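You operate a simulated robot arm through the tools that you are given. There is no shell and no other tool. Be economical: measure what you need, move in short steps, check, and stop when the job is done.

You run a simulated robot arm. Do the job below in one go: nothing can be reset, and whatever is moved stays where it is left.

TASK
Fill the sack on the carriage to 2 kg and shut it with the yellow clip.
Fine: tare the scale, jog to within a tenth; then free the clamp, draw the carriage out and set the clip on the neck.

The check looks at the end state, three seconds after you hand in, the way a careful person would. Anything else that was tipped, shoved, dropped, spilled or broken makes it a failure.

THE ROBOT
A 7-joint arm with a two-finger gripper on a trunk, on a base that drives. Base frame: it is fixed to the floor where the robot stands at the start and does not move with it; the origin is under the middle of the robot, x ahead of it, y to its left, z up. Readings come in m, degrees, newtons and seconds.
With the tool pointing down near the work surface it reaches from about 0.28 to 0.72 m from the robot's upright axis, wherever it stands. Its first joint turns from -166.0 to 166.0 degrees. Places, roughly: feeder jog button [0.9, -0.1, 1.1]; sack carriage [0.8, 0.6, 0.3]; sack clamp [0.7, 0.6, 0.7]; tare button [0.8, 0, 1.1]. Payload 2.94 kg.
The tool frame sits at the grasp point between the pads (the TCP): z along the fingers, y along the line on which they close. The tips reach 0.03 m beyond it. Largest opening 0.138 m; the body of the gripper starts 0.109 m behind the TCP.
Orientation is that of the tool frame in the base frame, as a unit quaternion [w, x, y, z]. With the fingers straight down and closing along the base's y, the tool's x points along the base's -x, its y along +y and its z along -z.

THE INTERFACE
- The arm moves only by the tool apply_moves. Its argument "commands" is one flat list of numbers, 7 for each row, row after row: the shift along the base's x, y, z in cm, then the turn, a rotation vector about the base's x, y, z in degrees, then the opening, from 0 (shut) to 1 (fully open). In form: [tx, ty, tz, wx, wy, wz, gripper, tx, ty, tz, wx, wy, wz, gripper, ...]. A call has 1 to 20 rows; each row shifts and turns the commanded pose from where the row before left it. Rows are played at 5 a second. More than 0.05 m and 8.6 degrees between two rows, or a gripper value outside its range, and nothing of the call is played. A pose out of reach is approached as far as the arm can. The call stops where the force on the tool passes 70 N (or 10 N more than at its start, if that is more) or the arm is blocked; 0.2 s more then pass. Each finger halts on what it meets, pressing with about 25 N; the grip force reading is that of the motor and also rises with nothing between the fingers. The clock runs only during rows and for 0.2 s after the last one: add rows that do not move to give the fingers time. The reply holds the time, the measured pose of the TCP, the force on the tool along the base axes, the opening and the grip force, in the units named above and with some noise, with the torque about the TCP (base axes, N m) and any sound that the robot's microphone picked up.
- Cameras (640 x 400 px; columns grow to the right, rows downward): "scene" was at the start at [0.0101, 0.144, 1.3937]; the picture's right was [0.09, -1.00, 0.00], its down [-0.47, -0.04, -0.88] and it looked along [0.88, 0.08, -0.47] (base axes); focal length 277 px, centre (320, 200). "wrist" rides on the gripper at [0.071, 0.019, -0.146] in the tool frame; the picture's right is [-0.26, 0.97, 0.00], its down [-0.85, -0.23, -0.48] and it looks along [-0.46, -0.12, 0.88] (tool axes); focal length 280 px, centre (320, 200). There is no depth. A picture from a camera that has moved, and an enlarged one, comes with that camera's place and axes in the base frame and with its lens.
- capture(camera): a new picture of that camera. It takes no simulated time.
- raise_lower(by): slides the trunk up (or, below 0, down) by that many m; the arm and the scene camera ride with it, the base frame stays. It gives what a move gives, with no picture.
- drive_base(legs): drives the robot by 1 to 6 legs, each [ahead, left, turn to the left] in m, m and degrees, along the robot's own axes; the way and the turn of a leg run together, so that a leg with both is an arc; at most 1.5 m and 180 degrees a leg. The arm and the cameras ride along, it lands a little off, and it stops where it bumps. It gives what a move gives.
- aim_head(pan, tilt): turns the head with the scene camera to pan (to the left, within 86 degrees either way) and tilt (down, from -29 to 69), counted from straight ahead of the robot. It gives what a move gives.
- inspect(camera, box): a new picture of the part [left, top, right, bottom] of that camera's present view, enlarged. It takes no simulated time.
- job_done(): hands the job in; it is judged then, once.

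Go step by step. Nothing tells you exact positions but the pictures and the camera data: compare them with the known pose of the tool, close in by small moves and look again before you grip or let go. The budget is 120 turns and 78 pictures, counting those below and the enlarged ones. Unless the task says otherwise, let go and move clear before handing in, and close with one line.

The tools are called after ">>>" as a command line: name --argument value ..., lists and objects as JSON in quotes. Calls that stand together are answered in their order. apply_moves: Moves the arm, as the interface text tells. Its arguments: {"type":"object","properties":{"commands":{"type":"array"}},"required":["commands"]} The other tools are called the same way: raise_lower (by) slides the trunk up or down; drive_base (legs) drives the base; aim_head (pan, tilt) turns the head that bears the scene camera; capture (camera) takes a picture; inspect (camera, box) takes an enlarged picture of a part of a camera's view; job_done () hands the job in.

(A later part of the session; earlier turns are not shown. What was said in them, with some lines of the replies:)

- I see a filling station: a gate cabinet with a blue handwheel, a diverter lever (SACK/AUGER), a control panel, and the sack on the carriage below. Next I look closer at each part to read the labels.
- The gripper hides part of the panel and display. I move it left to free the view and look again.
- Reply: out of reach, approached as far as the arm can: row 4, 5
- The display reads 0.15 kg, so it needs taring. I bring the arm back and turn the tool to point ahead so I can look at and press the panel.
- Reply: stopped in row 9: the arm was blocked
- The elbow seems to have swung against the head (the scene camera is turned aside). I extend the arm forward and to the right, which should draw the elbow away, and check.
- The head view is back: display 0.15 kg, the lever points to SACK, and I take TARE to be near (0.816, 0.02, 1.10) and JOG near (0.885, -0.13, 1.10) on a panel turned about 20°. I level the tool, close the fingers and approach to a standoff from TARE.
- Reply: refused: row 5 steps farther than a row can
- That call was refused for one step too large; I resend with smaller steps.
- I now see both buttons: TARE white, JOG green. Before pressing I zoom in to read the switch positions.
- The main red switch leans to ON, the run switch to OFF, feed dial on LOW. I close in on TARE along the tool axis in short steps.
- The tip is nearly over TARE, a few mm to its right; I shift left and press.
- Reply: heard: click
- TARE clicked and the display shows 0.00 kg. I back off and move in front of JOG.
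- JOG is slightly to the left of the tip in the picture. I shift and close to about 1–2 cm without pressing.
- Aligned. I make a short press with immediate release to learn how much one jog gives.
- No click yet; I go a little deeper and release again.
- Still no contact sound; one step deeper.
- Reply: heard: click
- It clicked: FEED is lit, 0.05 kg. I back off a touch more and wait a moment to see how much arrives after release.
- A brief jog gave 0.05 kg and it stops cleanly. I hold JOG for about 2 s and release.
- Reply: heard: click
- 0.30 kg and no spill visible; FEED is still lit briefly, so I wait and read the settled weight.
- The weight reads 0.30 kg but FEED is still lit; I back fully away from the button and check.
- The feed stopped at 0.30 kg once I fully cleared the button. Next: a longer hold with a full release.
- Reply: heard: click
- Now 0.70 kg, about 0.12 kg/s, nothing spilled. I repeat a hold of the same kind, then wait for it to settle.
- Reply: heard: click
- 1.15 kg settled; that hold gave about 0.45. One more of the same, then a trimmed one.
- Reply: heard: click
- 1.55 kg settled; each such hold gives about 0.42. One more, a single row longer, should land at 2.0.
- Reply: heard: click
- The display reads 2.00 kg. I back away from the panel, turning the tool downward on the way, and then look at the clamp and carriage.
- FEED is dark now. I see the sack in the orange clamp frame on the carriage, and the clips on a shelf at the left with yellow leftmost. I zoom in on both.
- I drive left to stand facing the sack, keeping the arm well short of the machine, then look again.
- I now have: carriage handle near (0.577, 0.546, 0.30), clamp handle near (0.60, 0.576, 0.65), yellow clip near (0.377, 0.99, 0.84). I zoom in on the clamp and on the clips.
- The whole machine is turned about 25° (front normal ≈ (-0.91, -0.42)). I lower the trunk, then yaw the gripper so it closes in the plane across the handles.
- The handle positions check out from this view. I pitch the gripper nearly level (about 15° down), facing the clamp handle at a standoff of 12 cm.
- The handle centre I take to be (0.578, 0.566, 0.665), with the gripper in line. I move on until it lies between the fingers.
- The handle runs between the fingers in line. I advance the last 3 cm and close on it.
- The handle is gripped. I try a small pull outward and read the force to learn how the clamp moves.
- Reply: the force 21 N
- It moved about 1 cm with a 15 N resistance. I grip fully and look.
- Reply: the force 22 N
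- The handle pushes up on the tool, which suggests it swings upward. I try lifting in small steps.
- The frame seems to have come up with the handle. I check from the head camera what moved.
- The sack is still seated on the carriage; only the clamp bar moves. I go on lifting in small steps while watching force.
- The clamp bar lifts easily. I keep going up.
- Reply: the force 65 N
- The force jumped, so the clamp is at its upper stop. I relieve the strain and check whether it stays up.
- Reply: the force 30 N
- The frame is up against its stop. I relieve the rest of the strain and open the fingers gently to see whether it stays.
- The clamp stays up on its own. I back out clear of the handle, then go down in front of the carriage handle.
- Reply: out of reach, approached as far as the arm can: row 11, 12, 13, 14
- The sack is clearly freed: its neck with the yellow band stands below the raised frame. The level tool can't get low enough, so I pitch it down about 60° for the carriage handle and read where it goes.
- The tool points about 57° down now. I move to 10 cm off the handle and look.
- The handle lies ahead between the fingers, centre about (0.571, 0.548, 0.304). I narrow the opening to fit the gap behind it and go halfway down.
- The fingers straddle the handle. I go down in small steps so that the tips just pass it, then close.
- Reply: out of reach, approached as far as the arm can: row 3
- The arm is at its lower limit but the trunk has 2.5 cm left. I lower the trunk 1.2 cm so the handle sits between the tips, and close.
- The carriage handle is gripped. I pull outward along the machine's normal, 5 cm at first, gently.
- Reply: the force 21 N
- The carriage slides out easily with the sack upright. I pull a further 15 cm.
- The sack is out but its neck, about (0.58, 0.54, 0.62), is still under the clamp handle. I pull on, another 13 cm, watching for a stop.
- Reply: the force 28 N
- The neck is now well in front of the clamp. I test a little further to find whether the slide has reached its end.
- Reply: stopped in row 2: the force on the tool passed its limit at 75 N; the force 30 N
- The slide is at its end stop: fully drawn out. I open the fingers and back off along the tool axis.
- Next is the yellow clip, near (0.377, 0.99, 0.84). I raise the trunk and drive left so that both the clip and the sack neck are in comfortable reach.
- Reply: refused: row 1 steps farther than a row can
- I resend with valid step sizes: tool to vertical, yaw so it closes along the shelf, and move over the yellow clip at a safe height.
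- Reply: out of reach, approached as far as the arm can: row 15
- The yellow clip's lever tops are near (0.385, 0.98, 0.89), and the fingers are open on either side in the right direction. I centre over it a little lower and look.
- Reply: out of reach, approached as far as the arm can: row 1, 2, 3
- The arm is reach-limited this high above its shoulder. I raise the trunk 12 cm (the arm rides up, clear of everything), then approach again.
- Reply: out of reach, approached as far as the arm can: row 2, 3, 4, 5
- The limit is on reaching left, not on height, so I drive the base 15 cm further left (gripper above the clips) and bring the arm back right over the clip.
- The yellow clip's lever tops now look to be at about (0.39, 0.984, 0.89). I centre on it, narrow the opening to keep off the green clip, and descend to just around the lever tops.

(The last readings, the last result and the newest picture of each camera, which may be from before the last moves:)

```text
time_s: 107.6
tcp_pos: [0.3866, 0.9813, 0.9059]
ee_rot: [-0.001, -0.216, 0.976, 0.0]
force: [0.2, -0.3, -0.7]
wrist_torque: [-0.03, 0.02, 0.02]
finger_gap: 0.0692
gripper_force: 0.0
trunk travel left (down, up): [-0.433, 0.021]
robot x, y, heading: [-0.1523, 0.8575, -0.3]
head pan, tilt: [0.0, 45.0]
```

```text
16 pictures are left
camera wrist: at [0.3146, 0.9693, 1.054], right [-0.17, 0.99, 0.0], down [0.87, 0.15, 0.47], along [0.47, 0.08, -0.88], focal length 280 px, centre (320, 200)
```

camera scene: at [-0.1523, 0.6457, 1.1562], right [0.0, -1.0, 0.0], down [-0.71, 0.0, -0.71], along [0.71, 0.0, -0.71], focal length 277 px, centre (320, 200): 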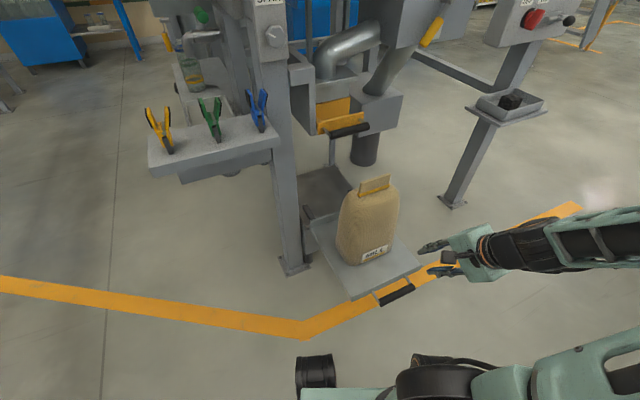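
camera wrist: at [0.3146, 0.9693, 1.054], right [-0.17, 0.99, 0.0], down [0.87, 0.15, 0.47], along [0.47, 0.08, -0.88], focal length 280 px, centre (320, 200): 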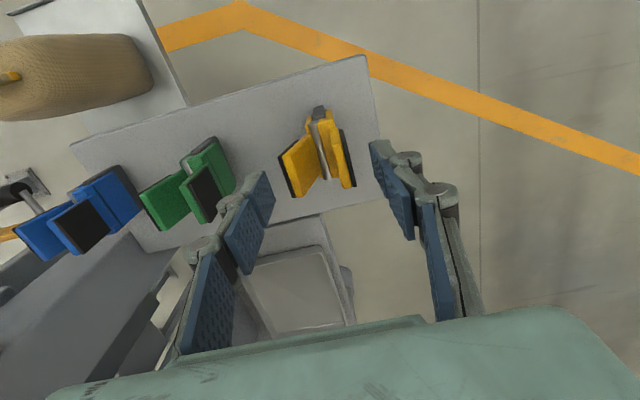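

The clip is centred under the gripper. I go down so the pads lie beside the levers, then close.

>>> apply_moves --commands '[0, 0, -1.5, 0, 0, 0, 0.5, 0, 0, -1.3, 0, 0, 0, 0.5, 0, 0, -0.8, 0, 0, 0, 0.5, 0, 0, 0, 0, 0, 0, 0.3, 0, 0, 0, 0, 0, 0, 0.1, 0, 0, 0, 0, 0, 0, 0, 0, 0, 0, 0, 0, 0, 0, 0, 0, 0, 0, 0, 0, 0]'

>>> capture --camera "wrist"

```text
time_s: 109.4
tcp_pos: [0.3857, 0.9842, 0.8725]
ee_rot: [-0.001, -0.215, 0.977, 0.001]
force: [-5.4, 10.8, 0.9]
wrist_torque: [0.52, 0.22, 0.1]
finger_gap: 0.0307
gripper_force: 25.1
trunk travel left (down, up): [-0.433, 0.021]
robot x, y, heading: [-0.1482, 0.8593, -0.2]
head pan, tilt: [0.0, 45.0]
```

```text
15 pictures are left
camera wrist: at [0.3135, 0.972, 1.019], right [-0.17, 0.99, 0.0], down [0.87, 0.15, 0.47], along [0.47, 0.08, -0.88], focal length 280 px, centre (320, 200)
```

wrist: 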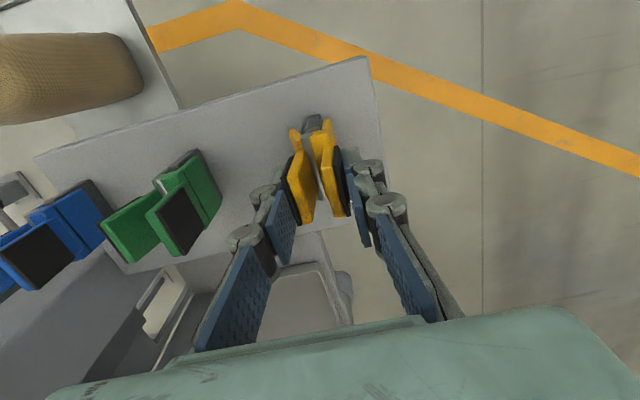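

The levers are squeezed between the pads (gap 3.1 cm). I lift it straight up and look at it.

>>> apply_moves --commands '[0, 0, 0.7, 0, 0, 0, 0, 0, 0, 1.5, 0, 0, 0, 0, 0, 0, 2, 0, 0, 0, 0, 0, 0, 3, 0, 0, 0, 0, 0, 0, 3, 0, 0, 0, 0, 0, 0, 0, 0, 0, 0, 0]'

>>> capture --camera "scene"

```text
time_s: 110.8
tcp_pos: [0.3876, 0.9783, 0.9752]
ee_rot: [-0.002, -0.215, 0.977, 0.001]
force: [-0.3, 0.6, -0.2]
wrist_torque: [0.02, 0.03, 0.0]
finger_gap: 0.0308
gripper_force: 25.3
trunk travel left (down, up): [-0.433, 0.021]
robot x, y, heading: [-0.1545, 0.8543, -0.2]
head pan, tilt: [0.0, 45.0]
```

```text
14 pictures are left
camera scene: at [-0.1502, 0.9928, 1.5762], right [-0.01, -1.0, 0.0], down [-0.71, 0.0, -0.71], along [0.71, 0.0, -0.71], focal length 277 px, centre (320, 200)
```

scene: 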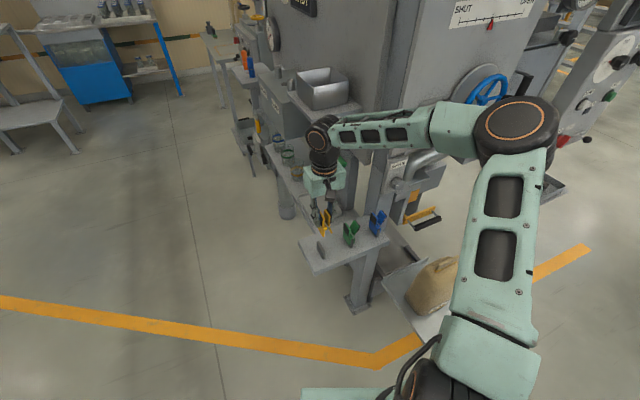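

The clip is in hand, upright, and the others stand undisturbed. I pull the arm back a bit, then drive right in front of the sack.

>>> apply_moves --commands '[-2.5, 0, 1, 0, 0, 0, 0, -2.5, 0, 1, 0, 0, 0, 0, -2.5, 0, 0, 0, 0, 0, 0, -2.5, 0, 0, 0, 0, 0, 0]'

>>> drive_base --legs '[[0, -0.32, 0]]'

>>> apply_moves --commands '[0, -1.2, -1, 0, 0, -8.2, 0, 0, -1.2, -1, 0, 0, -8.2, 0, 0, -1.2, -1, 0, 0, -8.2, 0, 0, -1.2, -1, 0, 0, -8.2, 0, 0, -1.2, -1, 0, 0, -8.2, 0, 0, -1.2, -1, 0, 0, -8.2, 0, 0.5, -1.2, -1, 0, 0, -8.2, 0, 0.5, -1.2, -1, 0, 0, -8.2, 0, 0.5, -1.2, -1, 0, 0, -8.2, 0, 0.5, -1.2, -1, 0, 0, -8.2, 0, 0.5, -1.2, -1, 0, 0, -8, 0, 0, 0, 0, 0, 0, 0, 0]'

>>> capture --camera "wrist"

```text
time_s: 111.8
tcp_pos: [0.286, 0.9805, 0.9937]
ee_rot: [-0.001, -0.214, 0.977, 0.0]
force: [-0.4, -0.6, -0.4]
wrist_torque: [-0.02, -0.02, 0.01]
finger_gap: 0.0307
gripper_force: 25.1
trunk travel left (down, up): [-0.433, 0.021]
robot x, y, heading: [-0.1521, 0.8546, -0.3]
head pan, tilt: [0.0, 45.0]
```

```text
time_s: 115.1
tcp_pos: [0.2843, 0.6704, 0.9936]
ee_rot: [-0.001, -0.217, 0.976, 0.001]
force: [0.0, -0.4, -0.8]
wrist_torque: [-0.02, 0.0, -0.02]
finger_gap: 0.0301
gripper_force: 24.4
trunk travel left (down, up): [-0.433, 0.021]
robot x, y, heading: [-0.1547, 0.5448, -0.2]
head pan, tilt: [0.0, 45.0]
```

```text
time_s: 117.7
tcp_pos: [0.3094, 0.5377, 0.8834]
ee_rot: [0.0, 0.537, 0.844, 0.001]
force: [0.4, -1.1, -0.3]
wrist_torque: [-0.04, 0.03, -0.04]
finger_gap: 0.0305
gripper_force: 24.8
trunk travel left (down, up): [-0.433, 0.021]
robot x, y, heading: [-0.1523, 0.5469, -0.1]
head pan, tilt: [0.0, 45.0]
```

```text
13 pictures are left
camera wrist: at [0.2976, 0.6101, 1.0305], right [0.99, 0.17, 0.0], down [0.15, -0.87, 0.47], along [0.08, -0.47, -0.88], focal length 280 px, centre (320, 200)
```

wrist: 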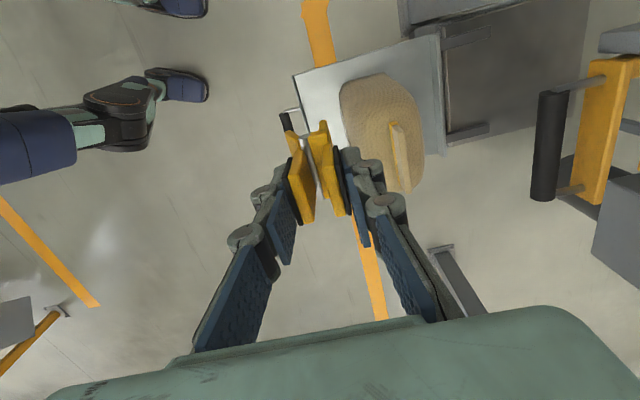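

The neck strip shows clearly; I take its middle at about (0.447, 0.486, 0.63), and the gripper now closes across it. I move over the neck at a safe height and look.

>>> apply_moves --commands '[2.3, -0.87, -0.5, 0, 0, 0, 0, 2.3, -0.87, -0.5, 0, 0, 0, 0, 2.3, -0.87, -0.5, 0, 0, 0, 0, 2.3, -0.87, -0.5, 0, 0, 0, 0, 2.3, -0.87, -0.5, 0, 0, 0, 0, 2.2, -0.8, -0.5, 0, 0, 0, 0, 0, 0, 0, 0, 0, 0, 0]'

>>> capture --camera "wrist"

>>> aim_head --pan -10 --tilt 52

>>> inspect --camera "scene" --box '[220, 60, 460, 260]'

```text
time_s: 119.3
tcp_pos: [0.446, 0.486, 0.8521]
ee_rot: [-0.001, 0.536, 0.844, 0.001]
force: [-0.2, -0.1, 0.0]
wrist_torque: [-0.02, 0.02, -0.02]
finger_gap: 0.0304
gripper_force: 25.3
trunk travel left (down, up): [-0.433, 0.021]
robot x, y, heading: [-0.1535, 0.5459, 0.0]
head pan, tilt: [0.0, 45.0]
```

```text
12 pictures are left
camera wrist: at [0.4343, 0.5577, 0.9984], right [0.98, 0.17, 0.0], down [0.15, -0.87, 0.47], along [0.08, -0.47, -0.88], focal length 280 px, centre (320, 200)
```

wrist: 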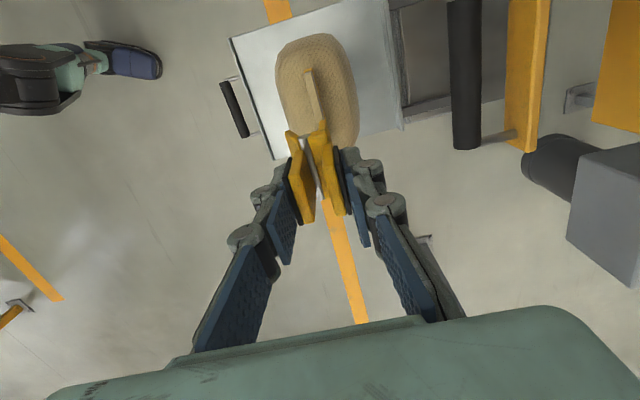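

```text
time_s: 120.0
tcp_pos: [0.4466, 0.4862, 0.8521]
ee_rot: [0.0, 0.536, 0.844, 0.001]
force: [-0.5, 0.0, -1.1]
wrist_torque: [0.0, 0.01, 0.01]
finger_gap: 0.0303
gripper_force: 24.7
trunk travel left (down, up): [-0.433, 0.021]
robot x, y, heading: [-0.1506, 0.5451, -0.0]
head pan, tilt: [-10.0, 52.0]
```

```text
2.00 times, centred on (340, 160) of scene
camera zoom: at [-0.1592, 0.667, 1.5667], right [-0.17, -0.98, 0.0], down [-0.78, 0.14, -0.62], along [0.61, -0.11, -0.79], focal length 554 px, centre (280, 280)
```

zoom: 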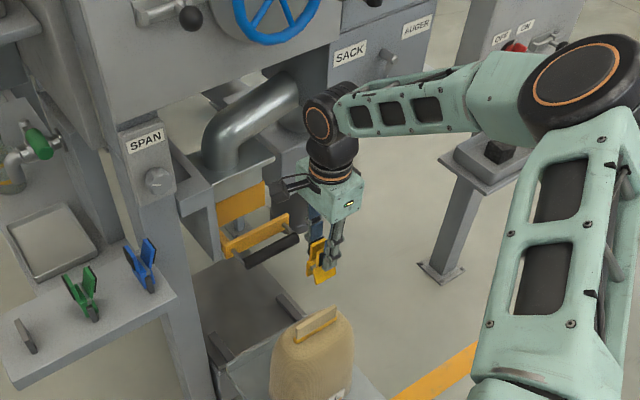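

The neck is right under the clip, running across its open jaws (about 3 cm apart). I descend to just above the neck and check alignment.

>>> apply_moves --commands '[0, -0.2, -2.5, 0, 0, 0, 0, 0, -0.2, -2.5, 0, 0, 0, 0, 0, 0, -2.5, 0, 0, 0, 0, 0, 0, -2, 0, 0, 0, 0, 0, 0, 0, 0, 0, 0, 0]'

>>> capture --camera "wrist"

>>> inspect --camera "scene" --box '[320, 160, 440, 260]'

```text
time_s: 121.2
tcp_pos: [0.4459, 0.4828, 0.7562]
ee_rot: [-0.001, 0.536, 0.844, 0.002]
force: [0.4, -0.3, 0.5]
wrist_torque: [-0.01, 0.04, 0.01]
finger_gap: 0.0304
gripper_force: 25.5
trunk travel left (down, up): [-0.433, 0.021]
robot x, y, heading: [-0.1562, 0.5434, -0.1]
head pan, tilt: [-10.0, 52.0]
```

```text
10 pictures are left
camera wrist: at [0.434, 0.5551, 0.9036], right [0.98, 0.17, 0.0], down [0.15, -0.87, 0.47], along [0.08, -0.47, -0.88], focal length 280 px, centre (320, 200)
```

wrist: 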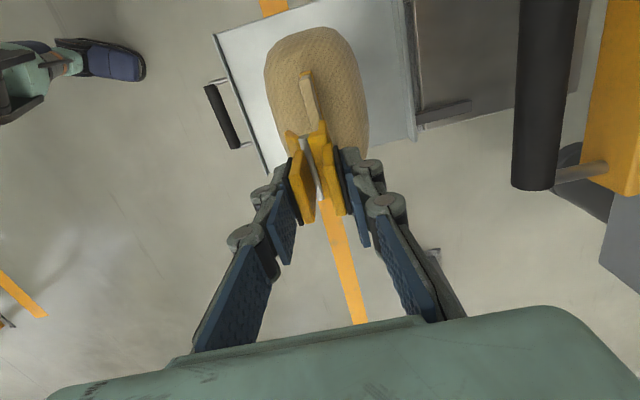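

```text
4.00 times, centred on (380, 210) of scene
camera zoom: at [-0.1592, 0.667, 1.5667], right [-0.17, -0.98, 0.0], down [-0.78, 0.14, -0.62], along [0.61, -0.11, -0.79], focal length 1108 px, centre (80, 160)
```

zoom: 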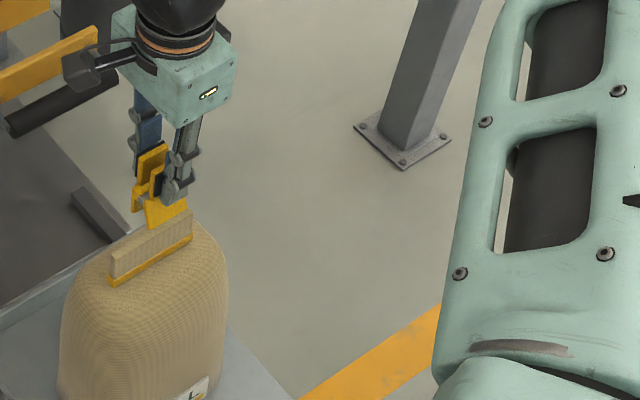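

The jaw tips are about 1 cm above the neck top. I zoom in to check that the neck lies between the jaws.

>>> inspect --camera "wrist" --box '[260, 50, 370, 230]'

```text
2.22 times, centred on (315, 140) of wrist
camera zoom: at [0.434, 0.5551, 0.9036], right [0.98, 0.17, 0.0], down [0.15, -0.87, 0.47], along [0.08, -0.47, -0.88], focal length 623 px, centre (331, 333)
```

zoom: 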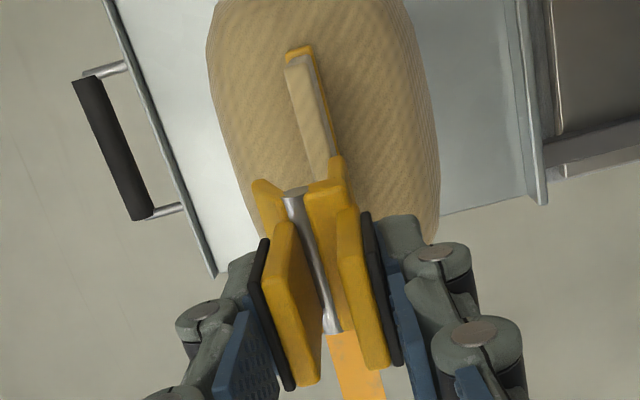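

The neck sits about 1 cm further from the robot than the middle of the jaws. I shift the clip 1 cm outward along the machine normal and check again.

>>> apply_moves --commands '[0.9, 0.42, 0, 0, 0, 0, 0, 0, 0, 0, 0, 0, 0, 0]'

>>> inspect --camera "wrist" --box '[260, 50, 370, 230]'

```text
time_s: 121.8
tcp_pos: [0.4561, 0.4881, 0.7571]
ee_rot: [0.0, 0.536, 0.844, 0.002]
force: [-0.2, -0.4, -1.3]
wrist_torque: [0.02, -0.05, 0.0]
finger_gap: 0.0301
gripper_force: 24.3
trunk travel left (down, up): [-0.433, 0.021]
robot x, y, heading: [-0.1511, 0.5423, 0.1]
head pan, tilt: [-10.0, 52.0]
```

```text
2.22 times, centred on (315, 140) of wrist
camera zoom: at [0.4432, 0.5595, 0.9043], right [0.98, 0.17, 0.0], down [0.15, -0.87, 0.47], along [0.08, -0.47, -0.88], focal length 623 px, centre (331, 333)
```

zoom: 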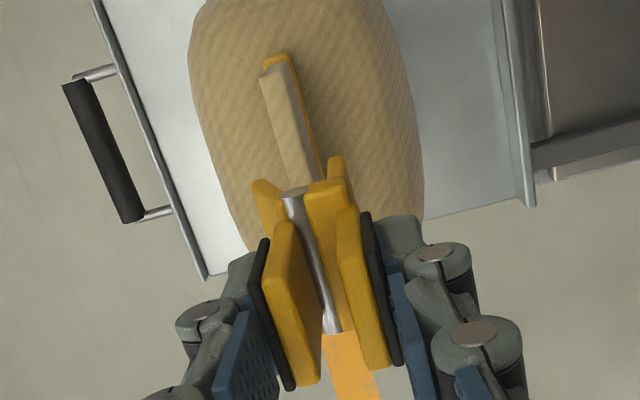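

The neck is now centred between the jaws. I lower the clip over it in small steps while watching force.

>>> apply_moves --commands '[0, 0, -1, 0, 0, 0, 0, 0, 0, -0.8, 0, 0, 0, 0, 0, 0, -0.8, 0, 0, 0, 0, 0, 0, -0.8, 0, 0, 0, 0, 0, 0, 0, 0, 0, 0, 0]'

>>> inspect --camera "wrist" --box '[260, 50, 370, 230]'

>>> inspect --camera "scene" --box '[320, 160, 440, 260]'

```text
time_s: 123.0
tcp_pos: [0.455, 0.4869, 0.7236]
ee_rot: [0.0, 0.536, 0.844, 0.001]
force: [-0.5, 0.5, -0.5]
wrist_torque: [0.01, -0.04, -0.01]
finger_gap: 0.0302
gripper_force: 24.9
trunk travel left (down, up): [-0.433, 0.021]
robot x, y, heading: [-0.1515, 0.5451, -0.1]
head pan, tilt: [-10.0, 52.0]
```

```text
2.22 times, centred on (315, 140) of wrist
camera zoom: at [0.4417, 0.5587, 0.8713], right [0.98, 0.17, 0.0], down [0.15, -0.87, 0.47], along [0.08, -0.47, -0.88], focal length 623 px, centre (331, 333)
```

zoom: 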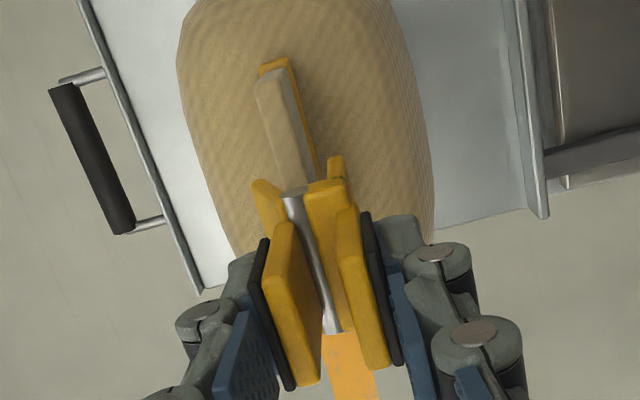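

```text
4.00 times, centred on (380, 210) of scene
camera zoom: at [-0.1592, 0.667, 1.5667], right [-0.17, -0.98, 0.0], down [-0.78, 0.14, -0.62], along [0.61, -0.11, -0.79], focal length 1108 px, centre (80, 160)
```

zoom: 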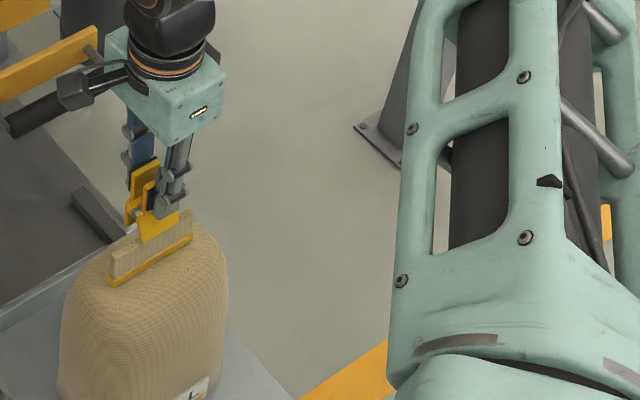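

The jaws straddle the neck: one in front, one behind, no force. I lower about 2 cm more.

>>> apply_moves --commands '[0, 0, -0.8, 0, 0, 0, 0, 0, 0, -0.8, 0, 0, 0, 0, 0, 0, -0.6, 0, 0, 0, 0, 0, 0, 0, 0, 0, 0, 0]'

>>> inspect --camera "scene" --box '[330, 190, 390, 250]'

```text
time_s: 124.0
tcp_pos: [0.4544, 0.4858, 0.7087]
ee_rot: [0.001, 0.536, 0.844, 0.002]
force: [0.1, -1.5, -1.0]
wrist_torque: [0.04, 0.01, -0.02]
finger_gap: 0.0302
gripper_force: 24.8
out of reach, approached as far as the arm can: row 3
trunk travel left (down, up): [-0.433, 0.021]
robot x, y, heading: [-0.1551, 0.5476, 0.2]
head pan, tilt: [-10.0, 52.0]
```

```text
6.67 times, centred on (360, 220) of scene
camera zoom: at [-0.1592, 0.667, 1.5667], right [-0.17, -0.98, 0.0], down [-0.78, 0.14, -0.62], along [0.61, -0.11, -0.79], focal length 1847 px, centre (53, 67)
```

zoom: 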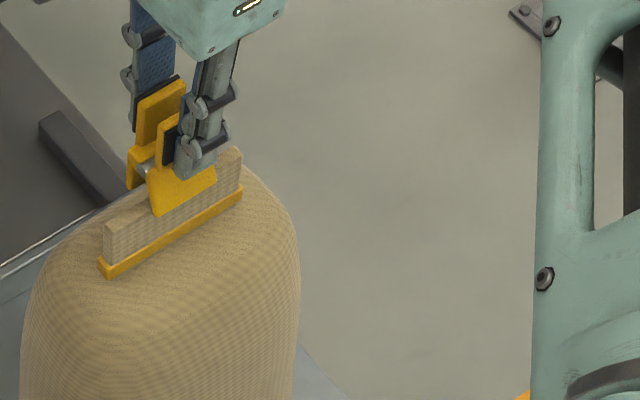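

The clip is half-way down on the neck and the arm is at its lower reach; I lower the trunk 1.2 cm, then open slowly to let it bite.

>>> raise_lower --by -0.012

>>> apply_moves --commands '[0, 0, 0, 0, 0, 0, 0.24, 0, 0, 0, 0, 0, 0, 0.3, 0, 0, 0, 0, 0, 0, 0.36, 0, 0, 0, 0, 0, 0, 0.42, 0, 0, 0, 0, 0, 0, 0.48, 0, 0, 0, 0, 0, 0, 0.52, 0, 0, 0, 0, 0, 0, 0.55, 0, 0, 0, 0, 0, 0, 0.55]'

>>> inspect --camera "scene" --box '[330, 190, 390, 250]'

```text
time_s: 124.7
tcp_pos: [0.4542, 0.486, 0.6973]
ee_rot: [0.0, 0.537, 0.844, 0.001]
force: [-4.3, -2.6, 3.0]
wrist_torque: [-0.21, 0.19, -0.09]
finger_gap: 0.0302
gripper_force: 25.2
trunk travel left (down, up): [-0.421, 0.033]
robot x, y, heading: [-0.154, 0.5454, 0.2]
head pan, tilt: [-10.0, 52.0]
```

```text
time_s: 126.5
tcp_pos: [0.4541, 0.486, 0.6961]
ee_rot: [0.0, 0.537, 0.844, 0.002]
force: [0.2, -0.5, 0.1]
wrist_torque: [0.02, -0.05, 0.01]
finger_gap: 0.0759
gripper_force: 0.0
trunk travel left (down, up): [-0.421, 0.033]
robot x, y, heading: [-0.1527, 0.5488, -0.0]
head pan, tilt: [-10.0, 52.0]
```

```text
6.67 times, centred on (360, 220) of scene
camera zoom: at [-0.1593, 0.667, 1.5547], right [-0.17, -0.98, 0.0], down [-0.78, 0.14, -0.62], along [0.61, -0.11, -0.79], focal length 1847 px, centre (53, 67)
```

zoom: 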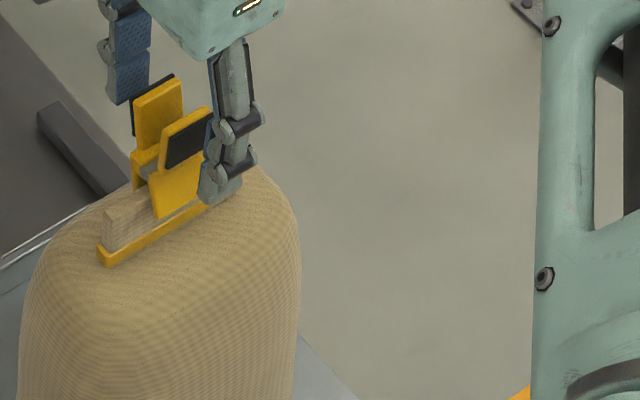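

The clip has closed onto the neck and the fingers are free on both sides. I lift straight up and check.

>>> apply_moves --commands '[0, 0, 0, 0, 0, 0, 0.62, 0, 0, 1.5, 0, 0, 0, 0.62, 0, 0, 2, 0, 0, 0, 0.62, 0, 0, 3, 0, 0, 0, 0.62, 0, 0, 3, 0, 0, 0, 0.62, -2, 0, 3, 0, 0, 0, 0.62, -3, 0, 2, 0, 0, 0, 0.62, -3, 0, 0, 0, 0, 0, 0.62, -3, -1, 0, 0, 0, 0, 0.62, -3, -1, 0, 0, 0, 0, 0.62]'

>>> capture --camera "scene"

>>> capture --camera "wrist"

```text
time_s: 128.7
tcp_pos: [0.3147, 0.468, 0.8424]
ee_rot: [0.0, 0.536, 0.844, 0.002]
force: [0.0, 0.3, 0.1]
wrist_torque: [0.02, -0.01, 0.03]
finger_gap: 0.0854
gripper_force: 0.1
trunk travel left (down, up): [-0.421, 0.033]
robot x, y, heading: [-0.1492, 0.5472, -0.1]
head pan, tilt: [-10.0, 52.0]
```

```text
2 pictures are left
camera scene: at [-0.1596, 0.6668, 1.5547], right [-0.17, -0.98, 0.0], down [-0.78, 0.14, -0.62], along [0.61, -0.11, -0.79], focal length 277 px, centre (320, 200)
```

scene: 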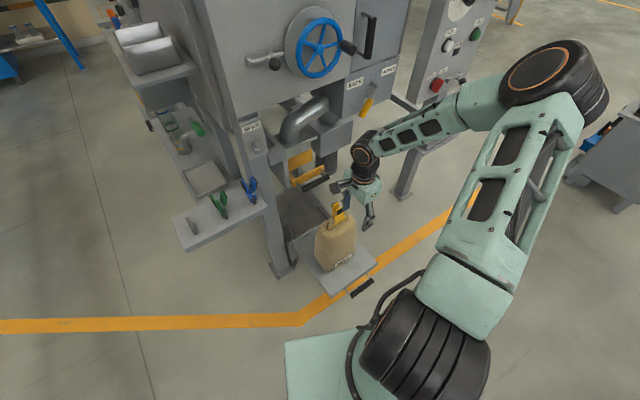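

```text
1 pictures are left
camera wrist: at [0.3018, 0.5389, 0.9889], right [0.98, 0.17, 0.0], down [0.15, -0.87, 0.47], along [0.08, -0.47, -0.88], focal length 280 px, centre (320, 200)
```

wrist: 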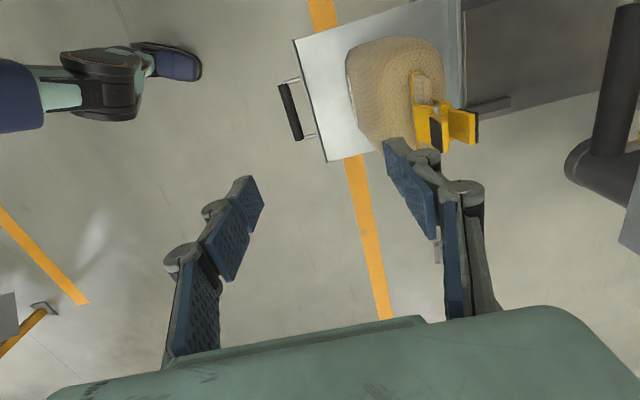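

The yellow clip sits shut on the sack neck, the sack stands upright on the drawn-out carriage, the clamp is up, and the gripper is clear. I hand the job in.

>>> job_done

```text
The job is handed in.
```

The job is handed in: the sack was filled to 2.00 kg on the tared scale, and it stands on the drawn-out carriage with the clamp freed and the yellow clip closed on its neck.
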